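You operate a simulated robot arm through the tools that you are given. There is no shell and no other tool. Be economical: measure what you need, move in short steps, check, and stop when the job is done.

Carry out the task below with a simulated robot arm. There is one attempt and no reset: what you move stays moved.

TASK
Sort the loose bits into the divided tray, each in the bay of its colour.
Fine: teal perfume bottle, pink compact, gold roller; shut the compact first. Set down upright: teal perfume bottle, gold roller.

The check looks at the end state, three seconds after you hand in, the way a careful person would. Anything else that was tipped, shoved, dropped, spilled or broken makes it a failure.

THE ROBOT
A 7-joint arm with a two-finger gripper, hanging from a carriage that runs on a rail from [-4, 2103] to [1, -377] (x, y) and turns from -7.034 to 4.957 rad about z. Base frame: it is fixed where the carriage stands at the start and does not move with it; the origin is on the floor, on the carriage's upright axis, x ahead of it, y to its left, z up. Units: mm, rad, N and s.
With the tool pointing down near the work surface it reaches from about 340 to 760 mm from the robot's upright axis, wherever it stands. Its first joint turns from -2.496 to 2.496 rad. Places, roughly: divided tray (28x12x4 cm) [800, -300, 700]; gold bay [800, -400, 700]; gold perfume bottle [1000, 2250, 750]; pink bay [800, -300, 700]; pink compact lid [700, -300, 800]; pink roller [250, 2250, 500]; silver compact [250, 2250, 1250]; teal bay [800, -200, 700]; teal perfume bottle (5x5x10 cm) [700, -500, 800]; teal roller [250, 2250, 500]. Payload 1.37 kg.
The TCP is the grasp point between the finger pads, 16 mm short of the fingertips. In the tool frame z runs along the fingers and y along their closing line. The gripper opens to 92 mm. The gripper's body begins 74 mm behind the TCP.
Orientation is that of the tool frame in the base frame, as a unit quaternion [x, y, z, w]. With the fingers straight down and closing along the base's y, the tool's x points along the base's -x, its y along +y and its z along -z.

THE INTERFACE
- The arm moves only by the tool arm_command. Its argument "steps" is a list of rows, each a list of 7 numbers: the gripper command, from -1 (shut) to 1 (fully open), values between in proportion, then the shift along the base's x, y, z in units of 250 mm (1.0 is 250 mm), then the turn, a rotation vector about the base's x, y, z in units of 120 degrees (1.0 is 120 degrees). In form: [[fingers, x, y, z, wx, wy, wz], ...]. A call has 1 to 8 rows; each row is the pose to reach, as a shift and turn from the pose commanded when the call began. A call with a number of a shift or a turn outside -1 to 1 is refused whole. Rows are played at 5 a second. More than 50 mm and 0.15 rad between two rows, or a gripper value outside its range, and nothing of the call is played. Where a pose cannot be reached the arm comes as near as it can. A force on the tool above 40 N (or 10 N above the force at the start of the call, whichever is more), or a blocked arm, ends the call early, and 0.2 s more pass. The fingers move at their own pace and stop on an object; they squeeze with about 26 N. The grip force told is the motor's: it shows also when the fingers shut on nothing. Time passes only in rows, and 0.2 s behind the last, so rows that repeat a pose let the fingers close. It gives the time, the measured TCP pose, the force on the tool (base axes), the opening and the grip force at its end, in the units of the frame above (readings bear some noise), with the torque about the TCP (base axes, N m) and any sound that the robot's microphone picked up.
- Cameras (640 x 400 px; columns grow to the right, rows downward): "scene" is now at [291.8, -31.3, 1502.5]; the picture's right is [-0.38, -0.92, 0.00], its down [-0.74, 0.31, -0.60] and it looks along [0.55, -0.23, -0.80] (base axes); focal length 259 px, centre (320, 200). "wrist" rides on the gripper at [71, 19, -111] in the tool frame; the picture's right is [-0.26, 0.97, 0.00], its down [-0.78, -0.21, -0.59] and it looks along [-0.57, -0.15, 0.81] (tool axes); focal length 280 px, centre (320, 200).
- snapshot(camera): a new picture of that camera. No time passes.
- raise_lower(by): slides the trunk up (or, below 0, down) by that many mm; the arm and the scene camera ride with it, the base frame stays. It gives what a move gives, with no picture.
- steer(legs): drives the robot by 1 to 6 legs, each [ahead, left, turn to the left] in mm, mm and rad, along the robot's own axes; the way and the turn of a leg run together, so that a leg with both is an arc; at most 1500 mm and 3.142 rad a leg. The arm and the cameras ride along, it lands a little off, and it stops where it bumps. It keeps to its track: a leg is cut to what the track allows. It gives what a move gives.
- head_to(pan, tilt): turns the head with the scene camera to pan (to the left, within 2.705 rad either way) and tilt (down, from -0.506 to 1.204), counted from straight ahead of the robot. It gives what a move gives.
- point_at(camera, pixels): for up to 12 pixels [column, row] of the newest picture of that camera ("zoom" is the newest enlarged one), the place [x, y, z] in the base frame of the surface seen there, good to about 3 mm, but the place of the scene camera against the robot may be out by one fixed shift of up to 12 mm in any direction. No time passes.
- zoom(camera, box): a new picture of the part [left, top, right, bottom] of that camera's present view, enlarged. No time passes.
- finish_job(): hands the job in; it is judged then, once.

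Go step by step. Measure first, check grasps and placings, and put right what went wrong. The budget is 80 turns and 52 pictures, counting those below and the enlarged ones. Unless the task says otherwise, let go and move clear before handing in, and close with one line.

The tools are called after ">>>" as a command line: name --pt "numbers of a row" for each row, then --argument value for the rest, lists and objects as JSON in quotes. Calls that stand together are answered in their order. arm_command: Moves the arm, as the interface text tells. Its arguments: {"type":"object","properties":{"steps":{"type":"array"}},"required":["steps"]} The other tools are called the same way: raise_lower (by) slides the trunk up or down; steer (legs) drives the base; head_to (pan, tilt) turns the head that bears the scene camera; snapshot (camera) takes a picture; point_at (camera, pixels) gives the place of the surface under pixels of a picture; zoom (camera, box) takes an enlarged picture of a part of a camera's view; finish_job () hands the job in.

At the start:

```text
time: 0.0
eef_pos: [663.2, -444.1, 958.6]
tool_rot: [0.0, 1.0, 0.0, -0.001]
force: [-0.1, 0.1, 0.3]
moment: [0.0, 0.02, 0.03]
width: 92.0
grip_force: 0.0
trunk travel left (down, up): [-475.0, 106.0]
robot x, y, heading: [1.2, -2.1, 0.003]
head pan, tilt: [-0.391, 0.934]
```

scene: 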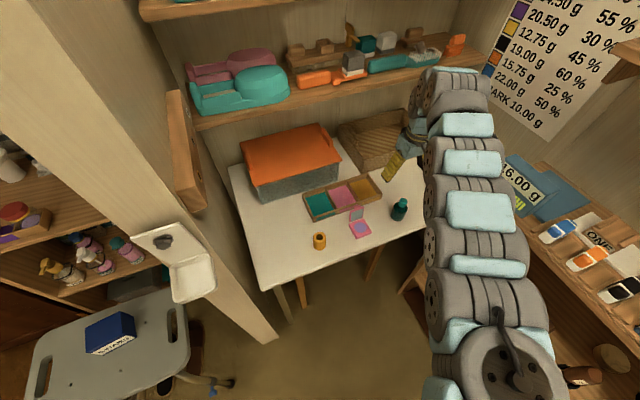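
wrist: 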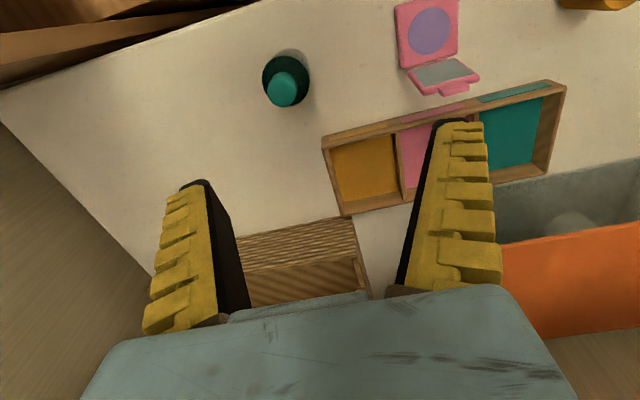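

The scene shows the tray at about (343,197), the open compact at (360,225), the teal bottle at (400,209) and the gold roller at (320,240). I'll enlarge that area to measure.

>>> zoom --camera "scene" --box '[290, 160, 430, 260]'

>>> zoom --camera "wrist" --box '[240, 0, 640, 230]'

```text
4.00 times, centred on (360, 210) of scene
```

zoom: 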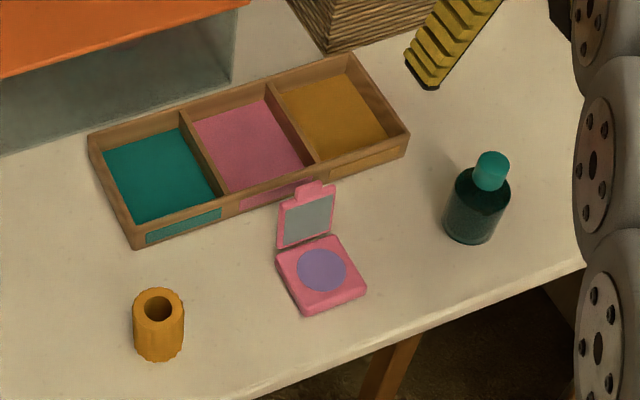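

```text
1.60 times, centred on (440, 115) of wrist
```

zoom: 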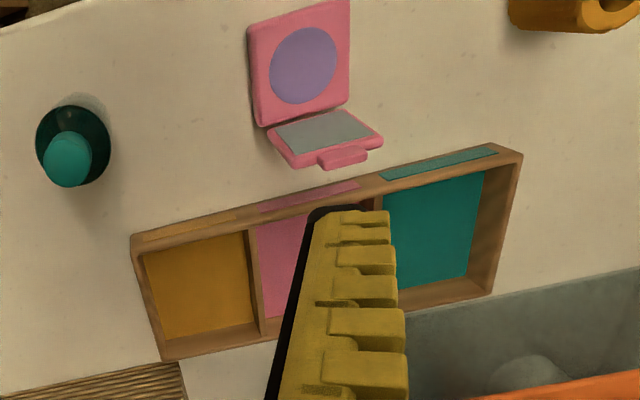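

The wrist zoom shows the bottle cap (70,158), compact base and lid, bays and part of the roller. Measuring these from the wrist zoom.

>>> point_at --camera "zoom" --pixels '[[68, 162], [258, 122], [252, 32], [348, 4], [348, 100], [280, 130], [380, 140], [345, 158], [295, 166], [300, 65], [205, 285], [435, 225]]'

>>> point_at --camera "scene" --pixels '[[320, 236], [320, 246], [400, 202], [371, 207], [360, 228], [350, 218], [326, 206], [343, 196], [366, 190], [352, 226], [366, 236], [381, 229]]'

```text
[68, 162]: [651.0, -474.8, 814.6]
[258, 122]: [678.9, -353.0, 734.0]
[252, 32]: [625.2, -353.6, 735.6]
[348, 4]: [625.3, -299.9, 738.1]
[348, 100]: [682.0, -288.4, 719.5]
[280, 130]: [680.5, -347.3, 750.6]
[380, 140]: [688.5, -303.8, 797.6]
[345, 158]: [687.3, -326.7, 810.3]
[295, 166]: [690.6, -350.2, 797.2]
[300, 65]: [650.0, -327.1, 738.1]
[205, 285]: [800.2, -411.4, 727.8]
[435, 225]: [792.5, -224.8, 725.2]
```

```text
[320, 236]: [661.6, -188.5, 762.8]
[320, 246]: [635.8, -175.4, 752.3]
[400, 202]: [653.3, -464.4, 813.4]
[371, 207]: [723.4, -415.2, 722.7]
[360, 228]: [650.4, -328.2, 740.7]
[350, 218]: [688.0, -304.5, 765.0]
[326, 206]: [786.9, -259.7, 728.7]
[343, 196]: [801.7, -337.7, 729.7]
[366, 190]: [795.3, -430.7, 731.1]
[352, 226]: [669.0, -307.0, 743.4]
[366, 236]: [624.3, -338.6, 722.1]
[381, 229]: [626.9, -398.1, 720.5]
```

Compact is at x 625–682, y −353…−300 with a lid hinged at its +x side; the table is z≈720. I need the carriage nearer y≈−300, so I check the clearance to the right-hand shelf and the tray edges.

>>> point_at --camera "scene" --pixels '[[560, 230], [540, 190], [590, 258], [620, 290], [612, 358], [580, 375], [425, 220], [380, 140], [520, 60], [400, 130], [420, 290], [360, 75]]'

>>> point_at --camera "zoom" --pixels '[[138, 240], [516, 152], [165, 355], [491, 290], [246, 232], [262, 330], [150, 256], [250, 332], [482, 180], [388, 200], [468, 272], [268, 240]]'

```text
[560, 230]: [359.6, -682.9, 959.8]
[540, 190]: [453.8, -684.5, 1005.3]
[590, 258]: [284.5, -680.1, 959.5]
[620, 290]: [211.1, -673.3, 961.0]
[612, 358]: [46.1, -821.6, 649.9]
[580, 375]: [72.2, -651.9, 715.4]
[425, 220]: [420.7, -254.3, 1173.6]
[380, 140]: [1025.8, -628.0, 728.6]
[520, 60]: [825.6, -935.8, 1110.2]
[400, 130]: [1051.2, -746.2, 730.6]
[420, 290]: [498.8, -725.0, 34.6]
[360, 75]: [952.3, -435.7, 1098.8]
```

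```text
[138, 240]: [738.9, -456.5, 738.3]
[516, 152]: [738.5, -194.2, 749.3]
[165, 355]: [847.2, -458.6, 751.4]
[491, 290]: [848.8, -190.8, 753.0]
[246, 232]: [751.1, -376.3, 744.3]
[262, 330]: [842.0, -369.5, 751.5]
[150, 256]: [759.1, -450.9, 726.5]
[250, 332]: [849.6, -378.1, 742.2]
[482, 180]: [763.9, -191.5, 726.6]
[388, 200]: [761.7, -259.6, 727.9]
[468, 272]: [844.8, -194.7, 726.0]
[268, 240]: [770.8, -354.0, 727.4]
```

The tray spans x 738–850, y −458…−190 and the right shelf starts near y≈−600. I swing the arm inward to (563,−200) before driving the carriage toward −y.

>>> arm_command --pt "1 -0.066 0.166 0.03 0 0 0" --pt "1 -0.133 0.333 0.06 0 0 0" --pt "1 -0.2 0.5 0.09 0 0 0" --pt "1 -0.266 0.666 0.12 0 0 0" --pt "1 -0.333 0.833 0.14 0 0 0" --pt "1 -0.4 1.0 0.16 0 0 0"

>>> steer --legs '[[0, -270, 0]]'

```text
time: 1.4
eef_pos: [688.5, -253.9, 957.1]
tool_rot: [0.0, 1.0, 0.0, 0.0]
force: [0.1, 0.7, 0.9]
moment: [-0.12, 0.07, 0.0]
width: 92.1
grip_force: 0.0
out of reach, approached as far as the arm can: row 3, 4, 5, 6
trunk travel left (down, up): [-475.0, 106.0]
robot x, y, heading: [-2.2, 0.6, -0.001]
head pan, tilt: [-0.391, 0.934]
```

```text
time: 3.3
eef_pos: [691.6, -520.8, 957.5]
tool_rot: [-0.005, 1.0, 0.0, -0.001]
force: [1.2, 0.8, 0.8]
moment: [0.01, -0.02, -0.02]
width: 92.0
grip_force: 0.1
trunk travel left (down, up): [-475.0, 106.0]
robot x, y, heading: [-0.7, -268.2, 0.008]
head pan, tilt: [-0.391, 0.934]
```

The arm stopped short near (690,−254,957), then the carriage drove to y=−268. A small test move shows where the commanded pose now counts from.

>>> arm_command --pt "1 0 0.1 -0.12 0 0 0"

>>> snapshot --camera "scene"

```text
time: 3.7
eef_pos: [689.2, -515.1, 941.3]
tool_rot: [-0.003, 1.0, 0.0, -0.001]
force: [0.7, 0.6, 0.5]
moment: [-0.03, -0.03, 0.0]
width: 91.9
grip_force: 0.0
out of reach, approached as far as the arm can: row 1
trunk travel left (down, up): [-475.0, 106.0]
robot x, y, heading: [-1.4, -267.9, 0.006]
head pan, tilt: [-0.391, 0.934]
```

```text
47 pictures are left
```

scene: 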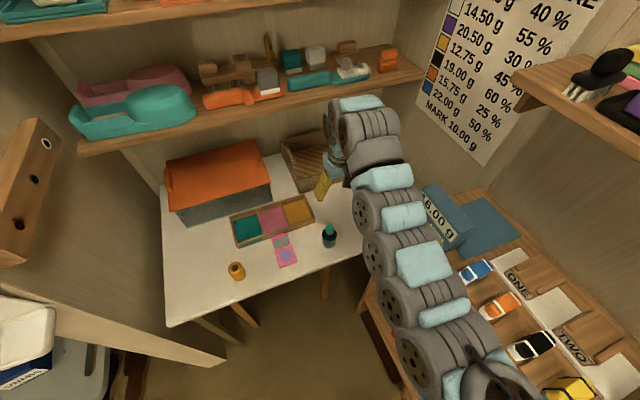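

The command seems clipped, and the picture shows the arm well clear of everything. I lower and move toward +y, staying above the objects.

>>> arm_command --pt "1 0 0.1 -0.12 0 0 0" --pt "1 0 0.25 -0.2 0 0 0" --pt "1 0 0.4 -0.25 0 0 0" --pt "1 0 0.55 -0.25 0 0 0"

```text
time: 4.7
eef_pos: [710.6, -411.9, 849.9]
tool_rot: [-0.002, 1.0, 0.0, 0.0]
force: [0.1, -1.1, 0.6]
moment: [0.09, -0.01, -0.01]
width: 92.0
grip_force: 0.1
out of reach, approached as far as the arm can: row 1, 2, 3, 4
trunk travel left (down, up): [-475.0, 106.0]
robot x, y, heading: [0.2, -270.4, 0.004]
head pan, tilt: [-0.391, 0.934]
```

Now at (711,−412,850), nearest to a command I believe stands at about (563,−300,905). I'll test with a small +x shift.

>>> arm_command --pt "1 0.15 -0.05 0 0 0 0" --pt "1 0.3 -0.1 0 0 0 0"

```text
time: 5.3
eef_pos: [784.9, -439.5, 851.0]
tool_rot: [-0.002, 1.0, 0.0, 0.0]
force: [0.1, -0.5, 0.0]
moment: [0.02, -0.04, 0.0]
width: 91.9
grip_force: 0.0
trunk travel left (down, up): [-475.0, 106.0]
robot x, y, heading: [1.2, -274.6, 0.008]
head pan, tilt: [-0.391, 0.934]
```

The command reference is the actual pose, and the reach at x 785 is fine. Next I shut the fingers and move behind the lid at (740,−327,850).

>>> arm_command --pt "-1 -0.06 0.15 0 0 0 0" --pt "-1 -0.12 0.3 0 0 0 0" --pt "-1 -0.18 0.45 0 0 0 0" --pt "-1 -0.18 0.45 -0.06 0 0 0"

>>> snapshot --camera "wrist"

>>> zoom --camera "scene" --box '[210, 160, 370, 300]'

```text
time: 6.3
eef_pos: [741.0, -324.3, 836.3]
tool_rot: [-0.003, 1.0, 0.0, 0.0]
force: [-0.5, -0.1, 0.7]
moment: [0.0, 0.02, 0.0]
width: 0.0
grip_force: 26.2
trunk travel left (down, up): [-475.0, 106.0]
robot x, y, heading: [3.6, -270.8, 0.005]
head pan, tilt: [-0.391, 0.934]
```

```text
46 pictures are left
```

wrist: 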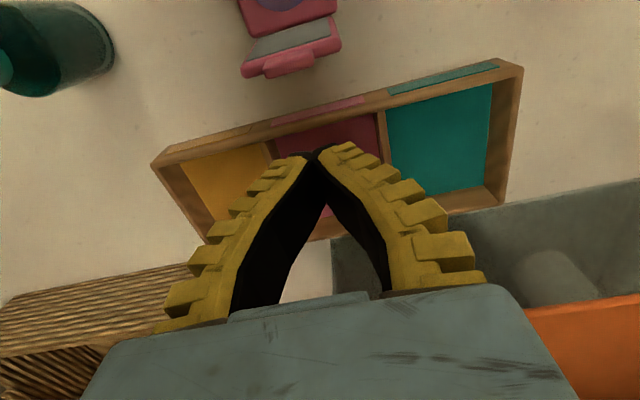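

```text
2.86 times, centred on (290, 230) of scene
```

zoom: 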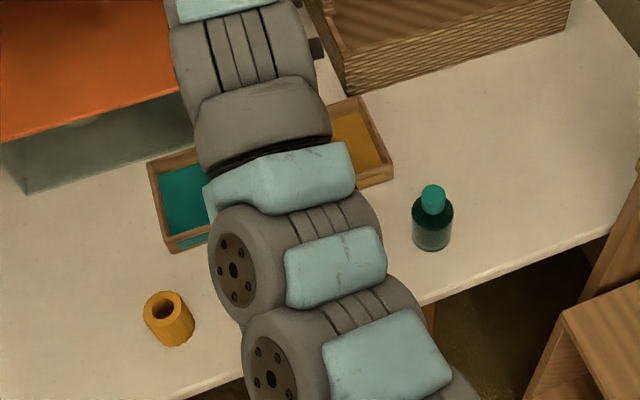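

The fingers are shut and sit behind the lid, whose top edge is at wrist (295,60). I lower until the tips are just below the lid's top, then push toward −x slowly.

>>> arm_command --pt "-1 0 -0.01 -0.14 0 0 0" --pt "-1 -0.06 -0.01 -0.14 0 0 0" --pt "-1 -0.1 -0.01 -0.14 0 0 0" --pt "-1 -0.13 -0.01 -0.14 0 0 0" --pt "-1 -0.16 -0.01 -0.14 0 0 0" --pt "-1 -0.19 -0.01 -0.14 0 0 0" --pt "-1 -0.22 -0.01 -0.14 0 0 0"

>>> snapshot --camera "wrist"

```text
time: 7.9
eef_pos: [684.9, -326.5, 799.6]
tool_rot: [-0.004, 1.0, 0.001, 0.001]
force: [0.9, -0.1, 0.9]
moment: [-0.01, 0.02, 0.0]
width: 0.0
grip_force: 26.0
trunk travel left (down, up): [-475.0, 106.0]
robot x, y, heading: [1.6, -268.2, 0.003]
head pan, tilt: [-0.391, 0.934]
```

```text
44 pictures are left
```

wrist: 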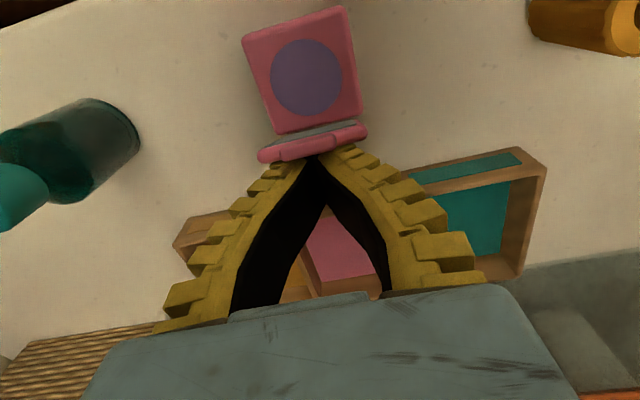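

The finger tips are now against the lid (tips at (315,155)). I measure the base and lid to see whether the compact slid.

>>> point_at --camera "wrist" --pixels '[[246, 42], [340, 12], [306, 78], [262, 152], [364, 130], [300, 135], [360, 108], [272, 128]]'

```text
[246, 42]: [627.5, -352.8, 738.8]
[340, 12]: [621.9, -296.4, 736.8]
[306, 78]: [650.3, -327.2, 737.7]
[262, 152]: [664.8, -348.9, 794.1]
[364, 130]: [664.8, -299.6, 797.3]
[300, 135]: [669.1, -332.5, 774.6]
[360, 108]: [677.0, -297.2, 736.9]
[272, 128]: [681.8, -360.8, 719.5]
```

The base has not slid and the lid has tilted to x≈665 at z 795. I keep pushing on a downward arc to fold it shut.

>>> arm_command --pt "-1 -0.05 0 -0.01 0 0 0" --pt "-1 -0.1 0 -0.04 0 0 0" --pt "-1 -0.14 0 -0.08 0 0 0" --pt "-1 -0.16 0 -0.11 0 0 0" --pt "-1 -0.17 0 -0.125 0 0 0"

>>> snapshot --camera "wrist"

```text
time: 9.1
eef_pos: [641.4, -326.5, 768.6]
tool_rot: [-0.005, 1.0, 0.0, -0.001]
force: [-0.5, -0.5, 0.1]
moment: [0.02, 0.01, -0.03]
width: 0.0
grip_force: 26.1
trunk travel left (down, up): [-475.0, 106.0]
robot x, y, heading: [3.4, -272.3, 0.004]
head pan, tilt: [-0.391, 0.934]
```

```text
43 pictures are left
```

wrist: 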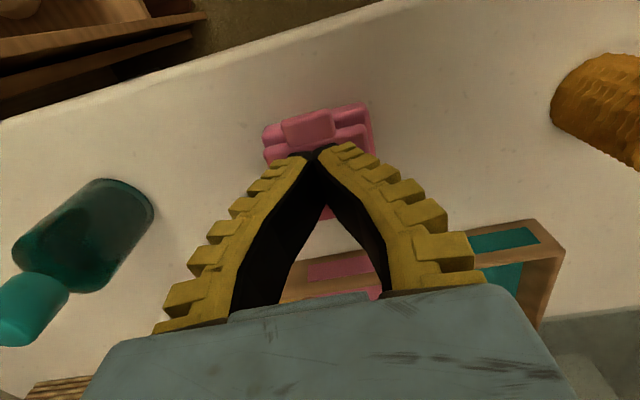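

The lid is folded nearly onto the base, its tab at (310,130). I press down in small steps and watch the force and any click.

>>> arm_command --pt "-1 0 0 -0.012 0 0 0" --pt "-1 0 0 -0.024 0 0 0"

>>> zoom --camera "wrist" --box '[220, 80, 420, 205]'

```text
time: 9.7
eef_pos: [642.3, -326.5, 763.7]
tool_rot: [-0.005, 1.0, 0.0, 0.001]
force: [0.5, 0.8, -0.1]
moment: [0.01, -0.03, 0.03]
width: 0.2
grip_force: 25.2
trunk travel left (down, up): [-475.0, 106.0]
robot x, y, heading: [1.9, -267.3, 0.009]
head pan, tilt: [-0.391, 0.934]
```

```text
3.20 times, centred on (320, 142) of wrist
```

zoom: 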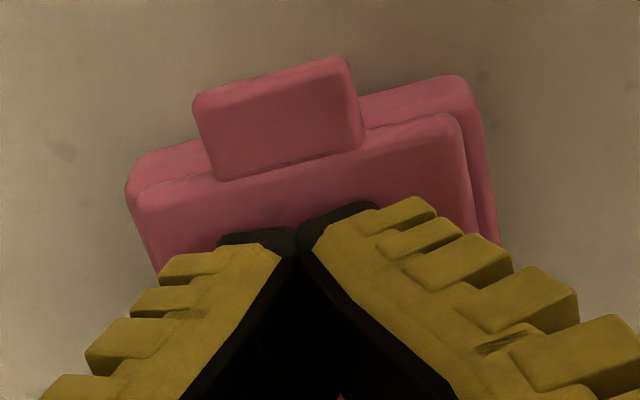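

The lid looks flush, tab overhanging the front at zoom (280,115), but no contact force yet. I press a little further.

>>> arm_command --pt "-1 0 0 -0.012 0 0 0" --pt "-1 0 0 -0.024 0 0 0" --pt "-1 0 0 -0.036 0 0 0" --pt "-1 0 0 -0.048 0 0 0"

>>> zoom --camera "wrist" --box '[220, 80, 420, 205]'

```text
time: 10.7
eef_pos: [644.8, -326.7, 753.2]
tool_rot: [-0.003, 1.0, 0.0, 0.001]
force: [-8.1, -0.5, 38.0]
moment: [0.02, -0.06, -0.04]
width: 5.7
grip_force: 25.9
trunk travel left (down, up): [-475.0, 106.0]
robot x, y, heading: [-3.4, -272.9, 0.005]
head pan, tilt: [-0.391, 0.934]
```

```text
3.20 times, centred on (320, 142) of wrist
```

zoom: 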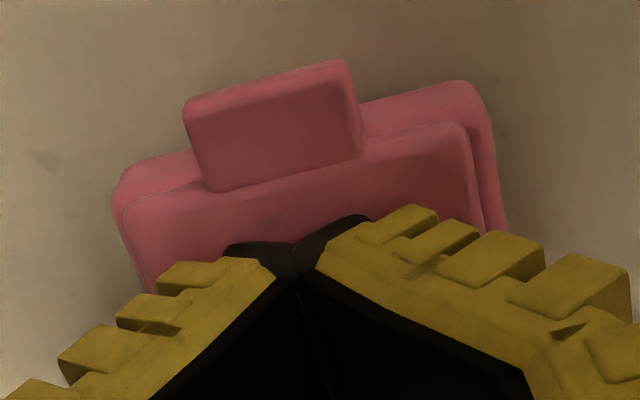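

A firm 38 N press shows the lid is down. I back off and look at whether it stays shut.

>>> arm_command --pt "-1 0 0 0.1 0 0 0" --pt "-1 0.05 0 0.28 0 0 0" --pt "-1 0.2 0 0.4 0 0 0" --pt "1 0.3 0 0.45 0 0 0" --pt "1 0.3 0 0.45 0 0 0" --pt "1 0.3 0 0.45 0 0 0"

>>> snapshot --camera "wrist"

```text
time: 12.1
eef_pos: [728.0, -340.6, 859.8]
tool_rot: [-0.004, 1.0, 0.0, 0.0]
force: [0.2, 0.6, 0.8]
moment: [0.01, 0.0, -0.02]
width: 92.0
grip_force: 0.1
out of reach, approached as far as the arm can: row 2, 3, 4, 5, 6
trunk travel left (down, up): [-475.0, 106.0]
robot x, y, heading: [3.1, -268.1, 0.008]
head pan, tilt: [-0.391, 0.934]
```

```text
40 pictures are left
```

wrist: 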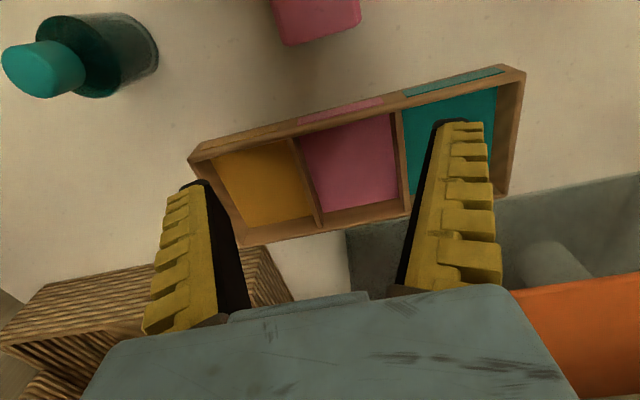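

The lid stays shut; compact's rear edge at (315,35). I move open-fingered above the compact and check alignment.

>>> arm_command --pt "1 -0.1 0.02 -0.08 0 0 0" --pt "1 -0.2 0.04 -0.16 0 0 0" --pt "1 -0.28 0.052 -0.26 0 0 0"

>>> snapshot --camera "wrist"

```text
time: 12.9
eef_pos: [656.9, -326.0, 792.3]
tool_rot: [-0.003, 1.0, 0.0, 0.0]
force: [-0.3, -0.2, 0.8]
moment: [0.02, 0.0, -0.02]
width: 92.0
grip_force: 0.0
out of reach, approached as far as the arm can: row 1, 2
trunk travel left (down, up): [-475.0, 106.0]
robot x, y, heading: [-0.6, -274.9, 0.003]
head pan, tilt: [-0.391, 0.934]
```

```text
39 pictures are left
```

wrist: 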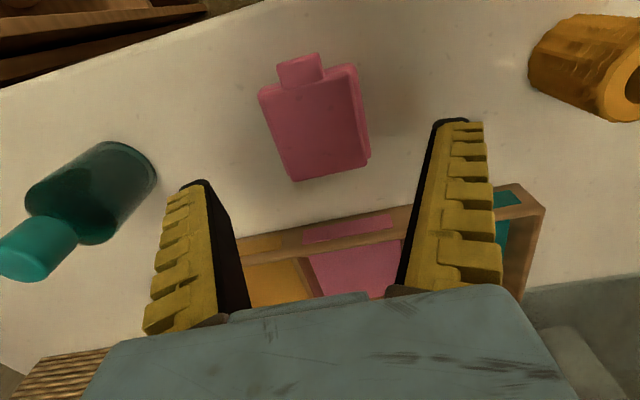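

>>> point_at --camera "wrist" --pixels '[[262, 96], [355, 68], [293, 176], [367, 160], [315, 125], [300, 70], [369, 150], [366, 100], [278, 150]]'

```text
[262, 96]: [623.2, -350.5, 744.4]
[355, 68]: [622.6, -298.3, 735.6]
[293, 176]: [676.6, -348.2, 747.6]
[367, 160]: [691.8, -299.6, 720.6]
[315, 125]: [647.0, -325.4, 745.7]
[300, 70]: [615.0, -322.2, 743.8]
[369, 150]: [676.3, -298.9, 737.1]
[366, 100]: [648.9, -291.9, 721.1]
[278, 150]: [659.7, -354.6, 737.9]
```

The lid is flat at z≈746 and the compact is centred at (650,−325.5), aligned with the axes. I lower and grip it.

>>> arm_command --pt "1 -0.024 0 -0.1 0 0 0" --pt "1 -0.024 0 -0.19 0 0 0" --pt "1 -0.024 0 -0.205 0 0 0" --pt "-1 -0.024 0 -0.205 0 0 0" --pt "-1 -0.024 0 -0.205 0 0 0" --pt "-1 -0.024 0 -0.205 0 0 0"

```text
time: 14.3
eef_pos: [652.5, -326.2, 741.8]
tool_rot: [-0.004, 1.0, 0.0, 0.0]
force: [-4.2, 1.0, 6.7]
moment: [0.04, 0.08, -0.03]
width: 55.8
grip_force: 26.2
trunk travel left (down, up): [-475.0, 106.0]
robot x, y, heading: [-1.3, -269.4, 0.009]
head pan, tilt: [-0.391, 0.934]
```

The compact is held (width 55.8). I lift it, carry it over the pink bay, and turn the tool 90° so the fingers close along the roomier x direction.

>>> arm_command --pt "-1 0 0 0.12 0 0 0" --pt "-1 0.04 0 0.22 0 0 0" --pt "-1 0.2 0 0.26 0 0 0" --pt "-1 0.36 0 0.32 0 0 0.065" --pt "-1 0.48 0 0.36 0 0 0.13" --pt "-1 0.58 0.01 0.36 0 0 0.2" --pt "-1 0.58 0.01 0.36 0 0 0.27"

>>> snapshot --camera "wrist"

```text
time: 15.9
eef_pos: [799.0, -321.1, 831.4]
tool_rot: [-0.283, 0.959, 0.001, 0.0]
force: [0.9, -1.1, -2.0]
moment: [-0.02, 0.03, 0.0]
width: 54.6
grip_force: 25.8
trunk travel left (down, up): [-475.0, 106.0]
robot x, y, heading: [1.7, -275.4, 0.011]
head pan, tilt: [-0.391, 0.934]
```

```text
38 pictures are left
```

wrist: 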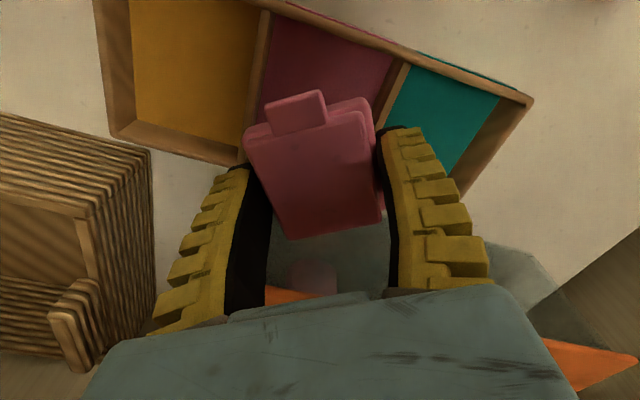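

The held compact turns fine and stays shut. I finish the rotation to 90°.

>>> arm_command --pt "-1 0 0 0 0 0 0.068" --pt "-1 0 0 0 0 0 0.136" --pt "-1 0 0 0 0 0 0.204" --pt "-1 0 0 0 0 0 0.272" --pt "-1 0 0 0 0 0 0.34" --pt "-1 0 0 0 0 0 0.408" --pt "-1 0 0 0 0 0 0.476"

>>> snapshot --camera "wrist"

```text
time: 17.5
eef_pos: [797.0, -321.4, 833.1]
tool_rot: [0.708, -0.706, 0.0, 0.0]
force: [-0.2, -0.7, -2.2]
moment: [0.01, 0.0, 0.04]
width: 54.2
grip_force: 25.9
trunk travel left (down, up): [-475.0, 106.0]
robot x, y, heading: [0.8, -272.8, 0.002]
head pan, tilt: [-0.391, 0.934]
```

```text
37 pictures are left
```

wrist: 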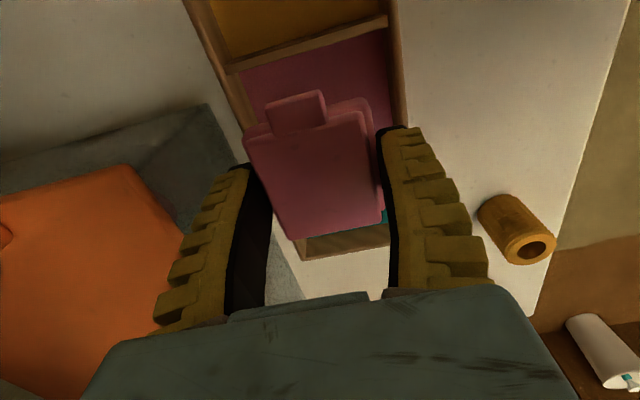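

Rotation done. Before lowering I measure the orange box beside the tray and the pink bay's walls.

>>> point_at --camera "wrist" --pixels '[[120, 175], [205, 110], [180, 330], [240, 155], [236, 70], [384, 20], [247, 74], [385, 34], [254, 104], [390, 60], [310, 240], [400, 110]]'

```text
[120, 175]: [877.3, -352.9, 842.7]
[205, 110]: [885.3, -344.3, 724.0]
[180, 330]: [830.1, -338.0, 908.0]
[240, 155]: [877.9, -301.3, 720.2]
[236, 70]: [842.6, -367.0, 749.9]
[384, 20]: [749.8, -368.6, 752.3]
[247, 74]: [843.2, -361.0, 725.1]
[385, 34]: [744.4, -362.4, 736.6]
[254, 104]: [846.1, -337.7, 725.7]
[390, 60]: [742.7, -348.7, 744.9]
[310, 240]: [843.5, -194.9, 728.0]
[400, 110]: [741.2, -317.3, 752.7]
```

The bay interior is x 745–846, y≈−362…−283, with the floor at z 726 and the orange box clear at x≥877. I shift +7 mm in y to centre the compact with its tab and lower it.

>>> arm_command --pt "-1 -0.004 0.03 -0.1 0 0 0" --pt "-1 -0.004 0.03 -0.22 0 0 0" --pt "-1 -0.004 0.03 -0.3 0 0 0" --pt "-1 -0.004 0.03 -0.32 0 0 0" --pt "-1 -0.004 0.03 -0.332 0 0 0"

>>> snapshot --camera "wrist"

```text
time: 18.7
eef_pos: [797.1, -313.3, 750.1]
tool_rot: [-0.707, 0.707, -0.001, 0.0]
force: [-0.2, -0.2, -1.8]
moment: [-0.02, 0.01, 0.0]
width: 54.2
grip_force: 25.7
trunk travel left (down, up): [-475.0, 106.0]
robot x, y, heading: [0.1, -270.4, 0.01]
head pan, tilt: [-0.391, 0.934]
```

```text
36 pictures are left
```

wrist: 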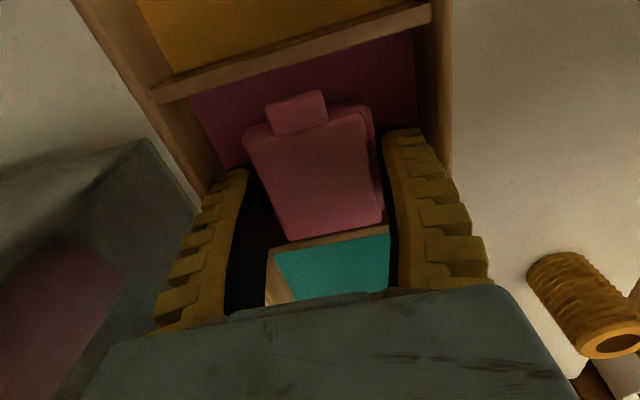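

No floor contact yet; the compact seems nearer to the teal divider than the gold one. I measure both gaps.

>>> point_at --camera "wrist" --pixels '[[290, 240], [380, 218], [285, 248], [330, 237], [275, 256], [268, 104], [322, 92], [195, 100], [410, 38], [340, 240]]'

```text
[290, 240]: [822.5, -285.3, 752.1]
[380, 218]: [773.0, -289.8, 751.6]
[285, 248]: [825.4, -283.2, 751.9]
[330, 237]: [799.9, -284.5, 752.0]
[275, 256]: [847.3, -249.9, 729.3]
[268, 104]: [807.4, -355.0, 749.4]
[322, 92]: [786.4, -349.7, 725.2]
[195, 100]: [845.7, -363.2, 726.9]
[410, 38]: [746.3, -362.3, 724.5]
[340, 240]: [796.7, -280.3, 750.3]
```

The compact spans y −355…−287 in a bay of −362…−284. I shift 2 mm toward −y and lower to contact.

>>> arm_command --pt "-1 0 -0.008 0 0 0 0" --pt "-1 0 -0.008 -0.008 0 0 0" --pt "-1 0 -0.008 -0.014 0 0 0"

```text
time: 19.5
eef_pos: [797.0, -315.8, 747.2]
tool_rot: [0.707, -0.707, 0.0, 0.0]
force: [-12.9, 0.9, 20.8]
moment: [0.01, 0.31, -0.03]
width: 57.9
grip_force: 25.8
trunk travel left (down, up): [-475.0, 106.0]
robot x, y, heading: [0.2, -276.1, 0.006]
head pan, tilt: [-0.391, 0.934]
```

Contact with the floor (21 N). I release with a partial opening so the fingers don't hit the walls, then rise.

>>> arm_command --pt "0.5 0 0 0.004 0 0 0" --pt "0.5 0 0 0.004 0 0 0" --pt "0.5 0 0 0.06 0 0 0" --pt "0.5 0 0 0.2 0 0 0" --pt "0.5 0 0 0.34 0 0 0"

>>> snapshot --camera "wrist"

```text
time: 20.7
eef_pos: [796.2, -316.5, 833.1]
tool_rot: [-0.707, 0.707, -0.001, 0.0]
force: [0.2, 0.3, -0.7]
moment: [-0.01, -0.05, 0.0]
width: 71.3
grip_force: 1.3
trunk travel left (down, up): [-475.0, 106.0]
robot x, y, heading: [0.8, -271.0, 0.012]
head pan, tilt: [-0.391, 0.934]
```

```text
35 pictures are left
```

wrist: 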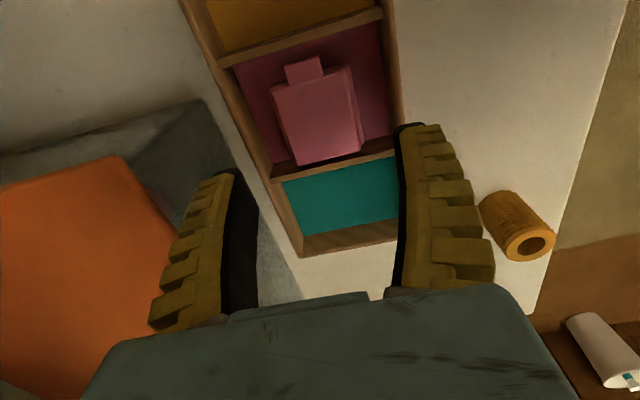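

The compact lies flat and shut in the pink bay. Now I measure the gold roller at wrist (515,230) and the bottle in the scene view.

>>> point_at --camera "wrist" --pixels '[[507, 240], [551, 240], [530, 232], [530, 258], [490, 205], [515, 195], [530, 245]]'

>>> zoom --camera "scene" --box '[210, 160, 370, 300]'

```text
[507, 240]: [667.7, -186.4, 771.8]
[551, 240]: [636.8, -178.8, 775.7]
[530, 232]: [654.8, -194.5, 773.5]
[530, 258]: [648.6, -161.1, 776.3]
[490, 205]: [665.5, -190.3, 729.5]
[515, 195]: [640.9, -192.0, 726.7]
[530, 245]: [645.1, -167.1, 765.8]
```

```text
2.86 times, centred on (290, 230) of scene
```

zoom: 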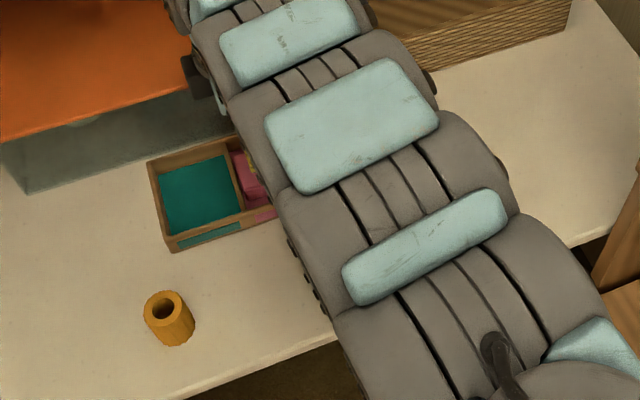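

The roller is centred near (651,−178), top z≈775, about 34 mm across. I back off toward it and raise the trunk 80 mm so the arm can pass above it.

>>> arm_command --pt "0.5 -0.08 0.12 0.02 0 0 0" --pt "0.5 -0.16 0.24 0.02 0 0 0" --pt "0.5 -0.22 0.36 0.02 0 0 0"

>>> raise_lower --by 80

```text
time: 21.5
eef_pos: [740.8, -227.9, 836.8]
tool_rot: [-0.707, 0.707, 0.001, -0.001]
force: [0.4, -0.4, 0.5]
moment: [-0.01, 0.01, 0.03]
width: 71.0
grip_force: 1.3
trunk travel left (down, up): [-475.0, 106.0]
robot x, y, heading: [-0.1, -270.3, 0.006]
head pan, tilt: [-0.391, 0.934]
```

```text
time: 22.7
eef_pos: [741.4, -227.4, 916.6]
tool_rot: [-0.707, 0.707, -0.001, 0.0]
force: [-0.2, 0.1, 0.3]
moment: [-0.01, 0.0, 0.0]
width: 71.1
grip_force: 1.7
trunk travel left (down, up): [-555.0, 26.0]
robot x, y, heading: [0.6, -276.4, 0.005]
head pan, tilt: [-0.391, 0.934]
```

Now I move above the roller at about z 845 and look.

>>> arm_command --pt "1 -0.1 0.05 -0.1 0 0 0" --pt "1 -0.2 0.1 -0.2 0 0 0" --pt "1 -0.3 0.15 -0.27 0 0 0" --pt "1 -0.36 0.2 -0.29 0 0 0"

>>> snapshot --camera "wrist"

```text
time: 23.7
eef_pos: [682.1, -171.6, 822.6]
tool_rot: [-0.707, 0.707, 0.001, -0.002]
force: [-0.9, -0.6, 0.9]
moment: [0.03, 0.0, -0.02]
width: 92.0
grip_force: 0.0
out of reach, approached as far as the arm can: row 1, 2, 3, 4
trunk travel left (down, up): [-555.0, 26.0]
robot x, y, heading: [-1.4, -270.2, 0.008]
head pan, tilt: [-0.391, 0.934]
```

```text
33 pictures are left
```

wrist: 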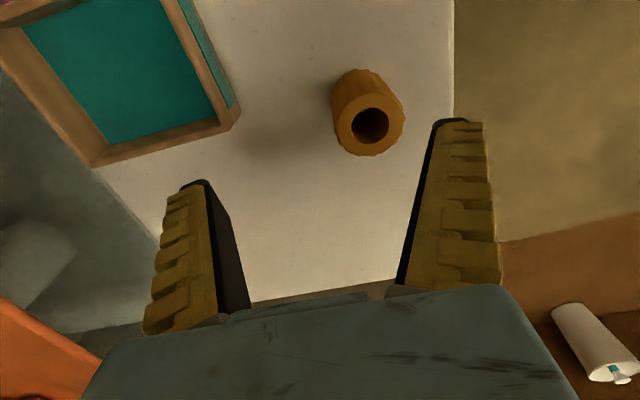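

I'm above the roller; measuring its top ring around (370,125).

>>> point_at --camera "wrist" --pixels '[[340, 128], [402, 120], [368, 98], [372, 150], [350, 100], [395, 100], [345, 145], [400, 140]]'

```text
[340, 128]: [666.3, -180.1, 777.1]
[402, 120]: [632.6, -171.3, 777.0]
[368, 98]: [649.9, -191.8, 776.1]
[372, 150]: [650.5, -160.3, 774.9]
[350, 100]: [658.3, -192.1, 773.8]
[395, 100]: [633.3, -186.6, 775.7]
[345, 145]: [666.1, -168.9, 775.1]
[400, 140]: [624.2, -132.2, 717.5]
```

The roller's axis is at (650,−176). I shift over it while staying above its top, then lower to z≈756 and grip.

>>> arm_command --pt "1 -0.07 -0.01 -0.05 0 0 0" --pt "1 -0.13 -0.018 -0.09 0 0 0" --pt "1 -0.13 -0.018 -0.18 0 0 0" --pt "1 -0.13 -0.018 -0.265 0 0 0"

>>> snapshot --camera "wrist"

```text
time: 24.7
eef_pos: [651.5, -176.3, 757.4]
tool_rot: [-0.706, 0.708, 0.0, -0.001]
force: [0.1, -0.4, -0.5]
moment: [0.02, 0.03, -0.01]
width: 91.8
grip_force: 0.0
out of reach, approached as far as the arm can: row 1, 2
trunk travel left (down, up): [-555.0, 26.0]
robot x, y, heading: [2.8, -271.9, 0.006]
head pan, tilt: [-0.391, 0.934]
```

```text
32 pictures are left
```

wrist: 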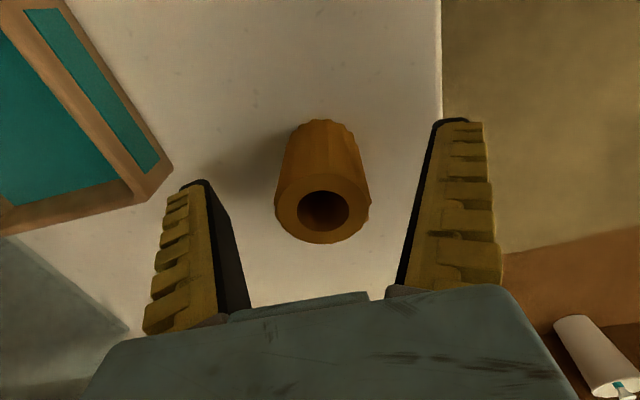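

The roller stands centred between the fingers. I close and lift a little.

>>> arm_command --pt "-1 0 0 0 0 0 0" --pt "-1 0 0 0 0 0 0" --pt "-1 0 0 0 0 0 0" --pt "-1 0 0 0.06 0 0 0" --pt "-1 0.04 0 0.12 0 0 0"

```text
time: 25.9
eef_pos: [661.2, -177.6, 786.9]
tool_rot: [-0.707, 0.707, 0.001, -0.001]
force: [-0.7, -0.3, 0.4]
moment: [0.04, -0.04, -0.02]
width: 34.6
grip_force: 26.1
trunk travel left (down, up): [-555.0, 26.0]
robot x, y, heading: [-2.1, -270.8, 0.007]
head pan, tilt: [-0.391, 0.934]
```

Roller held at 34.6 mm width. I carry it outward and up, then over toward the gold bay.

>>> arm_command --pt "-1 0.12 -0.02 0.1 0 0 0" --pt "-1 0.26 -0.08 0.17 0 0 0" --pt "-1 0.34 -0.24 0.2 0 0 0" --pt "-1 0.4 -0.42 0.2 0 0 0" --pt "-1 0.46 -0.6 0.2 0 0 0" --pt "-1 0.51 -0.78 0.2 0 0 0" --pt "-1 0.536 -0.94 0.2 0 0 0"

>>> snapshot --camera "wrist"

```text
time: 27.5
eef_pos: [793.6, -410.0, 839.2]
tool_rot: [0.708, -0.707, -0.001, 0.001]
force: [-0.2, -0.2, -0.7]
moment: [-0.03, -0.01, 0.03]
width: 32.6
grip_force: 25.7
trunk travel left (down, up): [-555.0, 26.0]
robot x, y, heading: [0.5, -268.6, 0.009]
head pan, tilt: [-0.391, 0.934]
```

```text
31 pictures are left
```

wrist: 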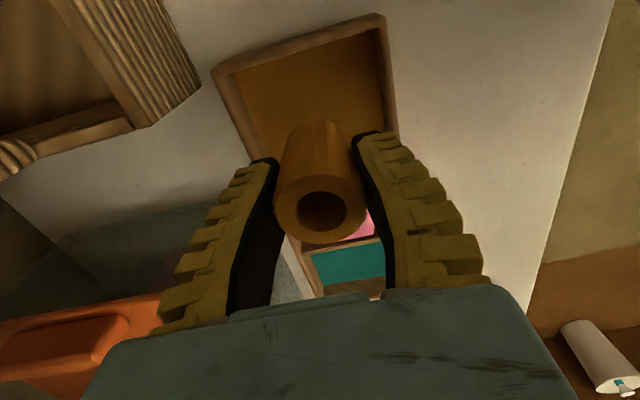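

The roller hangs upright over the gold bay. Lowering to about z 765.

>>> arm_command --pt "-1 0.008 -0.006 -0.12 0 0 0" --pt "-1 0.008 -0.006 -0.24 0 0 0" --pt "-1 0.008 -0.006 -0.284 0 0 0" --pt "-1 0.008 -0.006 -0.294 0 0 0" --pt "-1 0.008 -0.006 -0.3 0 0 0"

```text
time: 28.7
eef_pos: [781.1, -411.5, 766.4]
tool_rot: [-0.707, 0.707, 0.0, 0.0]
force: [0.5, -0.5, 0.0]
moment: [-0.02, 0.02, -0.01]
width: 32.7
grip_force: 26.5
out of reach, approached as far as the arm can: row 2, 3, 4, 5
trunk travel left (down, up): [-555.0, 26.0]
robot x, y, heading: [-1.5, -268.9, 0.007]
head pan, tilt: [-0.391, 0.934]
```

The outer reach limit brought x to 781, still well inside the bay (745–846). I lower the last few mm there.

>>> arm_command --pt "-1 -0.004 0 -0.006 0 0 0" --pt "-1 -0.008 0 -0.012 0 0 0" --pt "-1 -0.008 0 -0.016 0 0 0"

>>> snapshot --camera "wrist"

```text
time: 29.5
eef_pos: [782.2, -410.3, 763.3]
tool_rot: [0.707, -0.707, 0.001, 0.0]
force: [-6.5, 2.3, 14.6]
moment: [0.29, 0.1, 0.08]
width: 33.2
grip_force: 26.1
trunk travel left (down, up): [-555.0, 26.0]
robot x, y, heading: [1.1, -270.9, 0.01]
head pan, tilt: [-0.391, 0.934]
```

```text
30 pictures are left
```

wrist: 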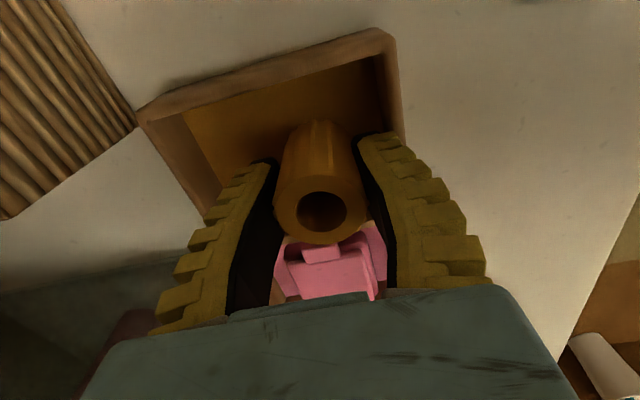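

The roller stands on the bay floor (14.6 N). Opening modestly and rising straight up.

>>> arm_command --pt "0.0 0 0 0.004 0 0 0" --pt "0.0 0 0 0.004 0 0 0" --pt "0.0 0 0 0.06 0 0 0" --pt "0.0 0 0 0.2 0 0 0" --pt "0.0 0 0 0.36 0 0 0"

>>> snapshot --camera "wrist"

```text
time: 30.7
eef_pos: [779.6, -412.5, 851.3]
tool_rot: [0.707, -0.707, -0.001, 0.0]
force: [-0.5, -0.7, -0.1]
moment: [0.01, -0.01, -0.03]
width: 49.0
grip_force: 2.4
trunk travel left (down, up): [-555.0, 26.0]
robot x, y, heading: [2.8, -270.7, 0.01]
head pan, tilt: [-0.391, 0.934]
```

```text
29 pictures are left
```

wrist: 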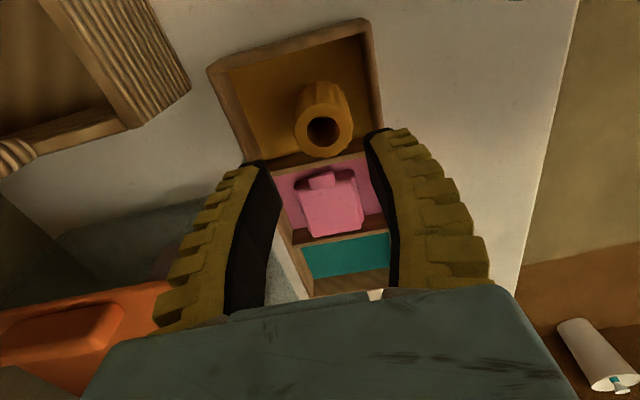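

The roller stands upright in the gold bay. For the tall bottle I'll approach sideways: down beside it at y≈−375 (free table), then slide in −y.

>>> arm_command --pt "0 -0.12 0.1 -0.02 0 0 0" --pt "0 -0.24 0.16 -0.06 0 0 0" --pt "0 -0.36 0.17 -0.14 0 0 0" --pt "0.5 -0.46 0.17 -0.24 0 0 0" --pt "1 -0.514 0.17 -0.32 0 0 0" --pt "1 -0.514 0.17 -0.32 0 0 0"

>>> snapshot --camera "wrist"

```text
time: 32.1
eef_pos: [652.5, -368.6, 770.3]
tool_rot: [-0.707, 0.707, 0.001, 0.0]
force: [0.1, -0.2, 0.0]
moment: [0.0, -0.04, 0.06]
width: 91.8
grip_force: 0.0
trunk travel left (down, up): [-555.0, 26.0]
robot x, y, heading: [-0.4, -268.3, 0.003]
head pan, tilt: [-0.391, 0.934]
```

```text
28 pictures are left
```

wrist: 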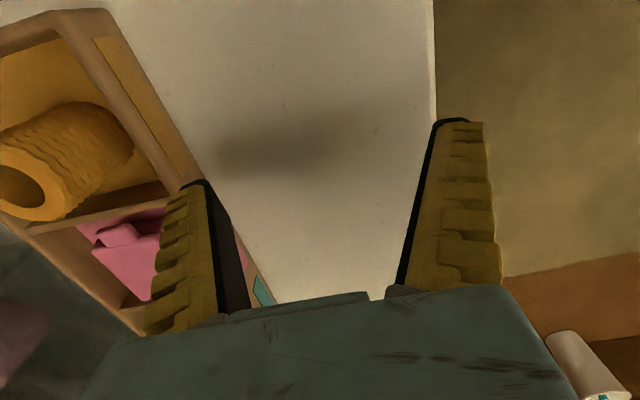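

The bottle lies behind the wrist camera's view. I check it with the scene camera.

>>> snapshot --camera "scene"

```text
27 pictures are left
```

scene: 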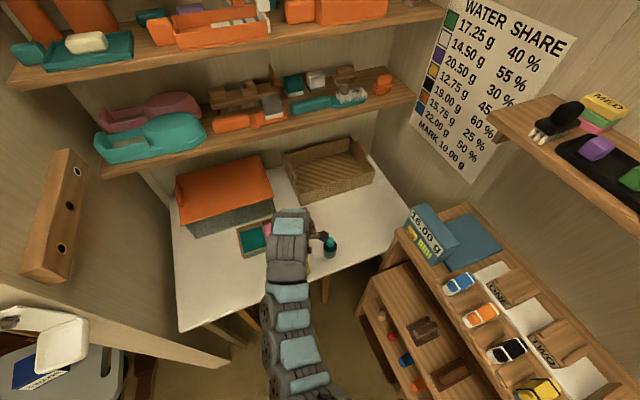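

>>> zoom --camera "scene" --box '[270, 210, 370, 290]'

```text
5.00 times, centred on (320, 250) of scene
```

zoom: 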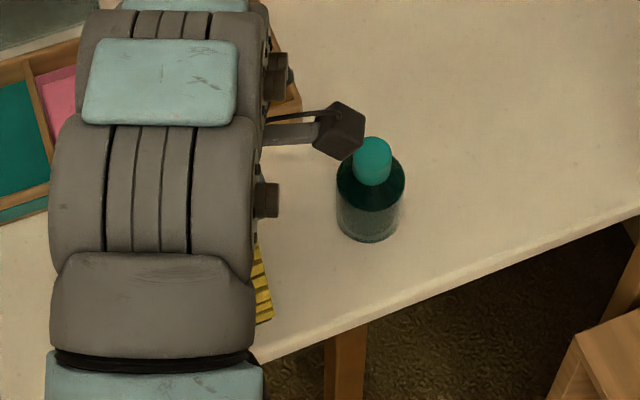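

The wrist camera body (340,130) is near the cap (373,160). I measure both for clearance.

>>> point_at --camera "zoom" --pixels '[[340, 110], [345, 150], [330, 150], [375, 145], [372, 178], [340, 190], [403, 190], [365, 240], [372, 160], [388, 165]]'

```text
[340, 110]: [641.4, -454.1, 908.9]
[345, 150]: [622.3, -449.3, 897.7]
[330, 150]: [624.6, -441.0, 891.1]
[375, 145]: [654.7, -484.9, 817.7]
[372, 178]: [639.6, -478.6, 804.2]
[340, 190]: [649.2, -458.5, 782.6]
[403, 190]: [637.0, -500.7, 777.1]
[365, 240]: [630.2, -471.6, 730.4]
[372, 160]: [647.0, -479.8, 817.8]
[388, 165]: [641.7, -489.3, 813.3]
```

The camera clears the cap by over 50 mm, and the bottle's axis is near (650,−478). I slide the open fingers around it along −y.

>>> arm_command --pt "1 -0.008 -0.14 0 0 0 0" --pt "1 -0.008 -0.26 0 0 0 0" --pt "1 -0.008 -0.36 0 0 0 0" --pt "1 -0.008 -0.432 0 0 0 0"

>>> snapshot --camera "wrist"

```text
time: 33.1
eef_pos: [649.7, -477.4, 775.1]
tool_rot: [-0.707, 0.707, 0.0, 0.001]
force: [0.4, -0.6, 0.1]
moment: [0.0, -0.01, 0.0]
width: 91.7
grip_force: 0.0
trunk travel left (down, up): [-555.0, 26.0]
robot x, y, heading: [2.3, -275.7, 0.007]
head pan, tilt: [-0.391, 0.934]
```

```text
25 pictures are left
```

wrist: 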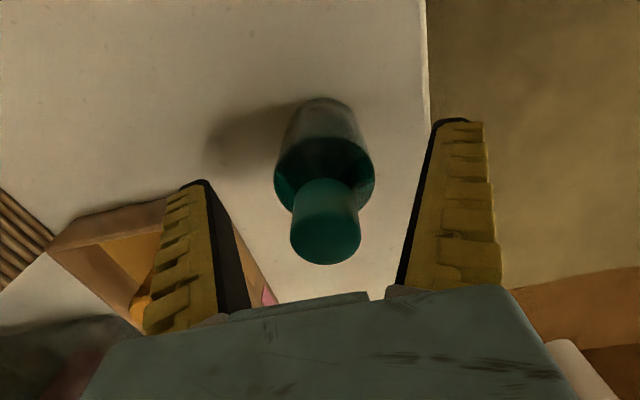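

The bottle stands centred between the fingers at columns 275–375. I lower 8 mm and check its position along y.

>>> point_at --camera "wrist" --pixels '[[276, 175], [374, 180], [325, 150], [325, 245], [300, 235], [358, 235], [325, 262]]'

>>> arm_command --pt "1 0 0 -0.02 0 0 0" --pt "1 0 0 -0.036 0 0 0"

```text
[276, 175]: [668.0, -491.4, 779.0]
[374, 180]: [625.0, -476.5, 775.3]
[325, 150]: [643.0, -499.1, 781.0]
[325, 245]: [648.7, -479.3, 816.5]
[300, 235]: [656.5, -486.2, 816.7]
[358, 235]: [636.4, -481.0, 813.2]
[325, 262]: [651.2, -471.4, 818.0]
```

```text
time: 33.7
eef_pos: [649.8, -476.0, 767.2]
tool_rot: [-0.707, 0.707, -0.001, 0.0]
force: [-0.1, -0.2, -0.1]
moment: [0.02, 0.0, 0.01]
width: 92.0
grip_force: 0.0
trunk travel left (down, up): [-555.0, 26.0]
robot x, y, heading: [-0.0, -272.1, 0.006]
head pan, tilt: [-0.391, 0.934]
```

The bottle's axis is (647,−479). I shift 3 mm to it and close.

>>> arm_command --pt "1 -0.012 -0.012 0 0 0 0" --pt "-0.2 -0.012 -0.012 0 0 0 0" --pt "-1 -0.012 -0.012 0 0 0 0" --pt "-1 -0.012 -0.012 0 0 0 0" --pt "-1 -0.012 -0.012 0 0 0 0"

```text
time: 34.9
eef_pos: [647.7, -479.2, 766.2]
tool_rot: [-0.707, 0.707, 0.0, -0.001]
force: [-1.4, 1.0, 7.2]
moment: [0.01, 0.02, -0.09]
width: 41.0
grip_force: 25.6
trunk travel left (down, up): [-555.0, 26.0]
robot x, y, heading: [4.6, -269.6, 0.006]
head pan, tilt: [-0.391, 0.934]
```

Bottle gripped (width 41). I lift with a gentle outward move.

>>> arm_command --pt "-1 0 0 0.04 0 0 0" --pt "-1 0.02 0 0.1 0 0 0" --pt "-1 0.08 0.04 0.16 0 0 0" --pt "-1 0.16 0.1 0.22 0 0 0"

>>> snapshot --camera "wrist"

```text
time: 35.9
eef_pos: [687.7, -454.6, 819.4]
tool_rot: [-0.707, 0.707, 0.001, 0.0]
force: [-0.6, -0.4, -2.0]
moment: [-0.01, -0.07, 0.03]
width: 40.5
grip_force: 26.0
trunk travel left (down, up): [-555.0, 26.0]
robot x, y, heading: [1.6, -271.8, 0.007]
head pan, tilt: [-0.391, 0.934]
```

```text
24 pictures are left
```

wrist: 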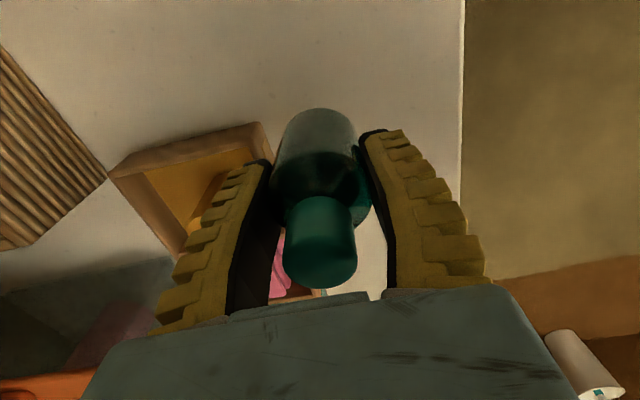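

Bottle held upright. I carry it along the tray's near side at x≈700 to y≈−250, then over the teal bay.

>>> arm_command --pt "-1 0.06 0.16 0.06 0 0 0" --pt "-1 0.06 0.34 0.08 0 0 0" --pt "-1 0.08 0.52 0.08 0 0 0" --pt "-1 0.12 0.7 0.08 0 0 0" --pt "-1 0.22 0.84 0.08 0 0 0" --pt "-1 0.36 0.88 0.08 0 0 0" --pt "-1 0.41 0.88 0.08 0 0 0"

>>> snapshot --camera "wrist"

```text
time: 37.5
eef_pos: [789.7, -235.3, 839.9]
tool_rot: [-0.706, 0.708, -0.001, 0.001]
force: [-0.5, 0.0, -2.0]
moment: [0.04, -0.01, 0.05]
width: 41.1
grip_force: 25.9
trunk travel left (down, up): [-555.0, 26.0]
robot x, y, heading: [2.0, -271.4, 0.01]
head pan, tilt: [-0.391, 0.934]
```

```text
23 pictures are left
```

wrist: 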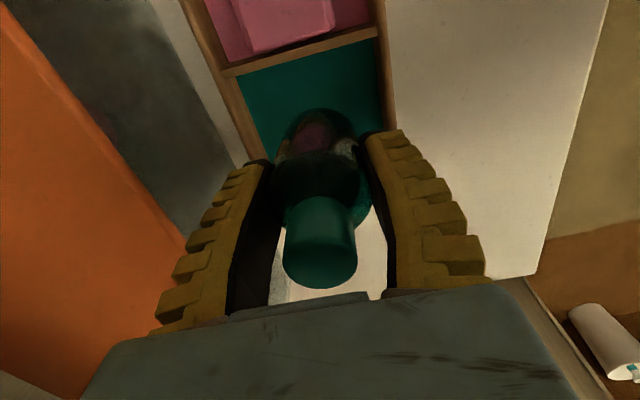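

The bottle hangs over the teal bay. I check the orange box's lid edge near the hand before lowering.

>>> point_at --camera "wrist" --pixels '[[140, 200], [170, 240], [60, 90], [225, 78], [376, 32], [384, 110], [244, 150]]'

```text
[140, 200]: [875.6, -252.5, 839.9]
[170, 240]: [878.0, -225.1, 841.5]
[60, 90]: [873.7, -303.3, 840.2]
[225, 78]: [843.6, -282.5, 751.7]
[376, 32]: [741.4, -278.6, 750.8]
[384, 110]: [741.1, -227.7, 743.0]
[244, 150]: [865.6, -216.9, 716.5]
```

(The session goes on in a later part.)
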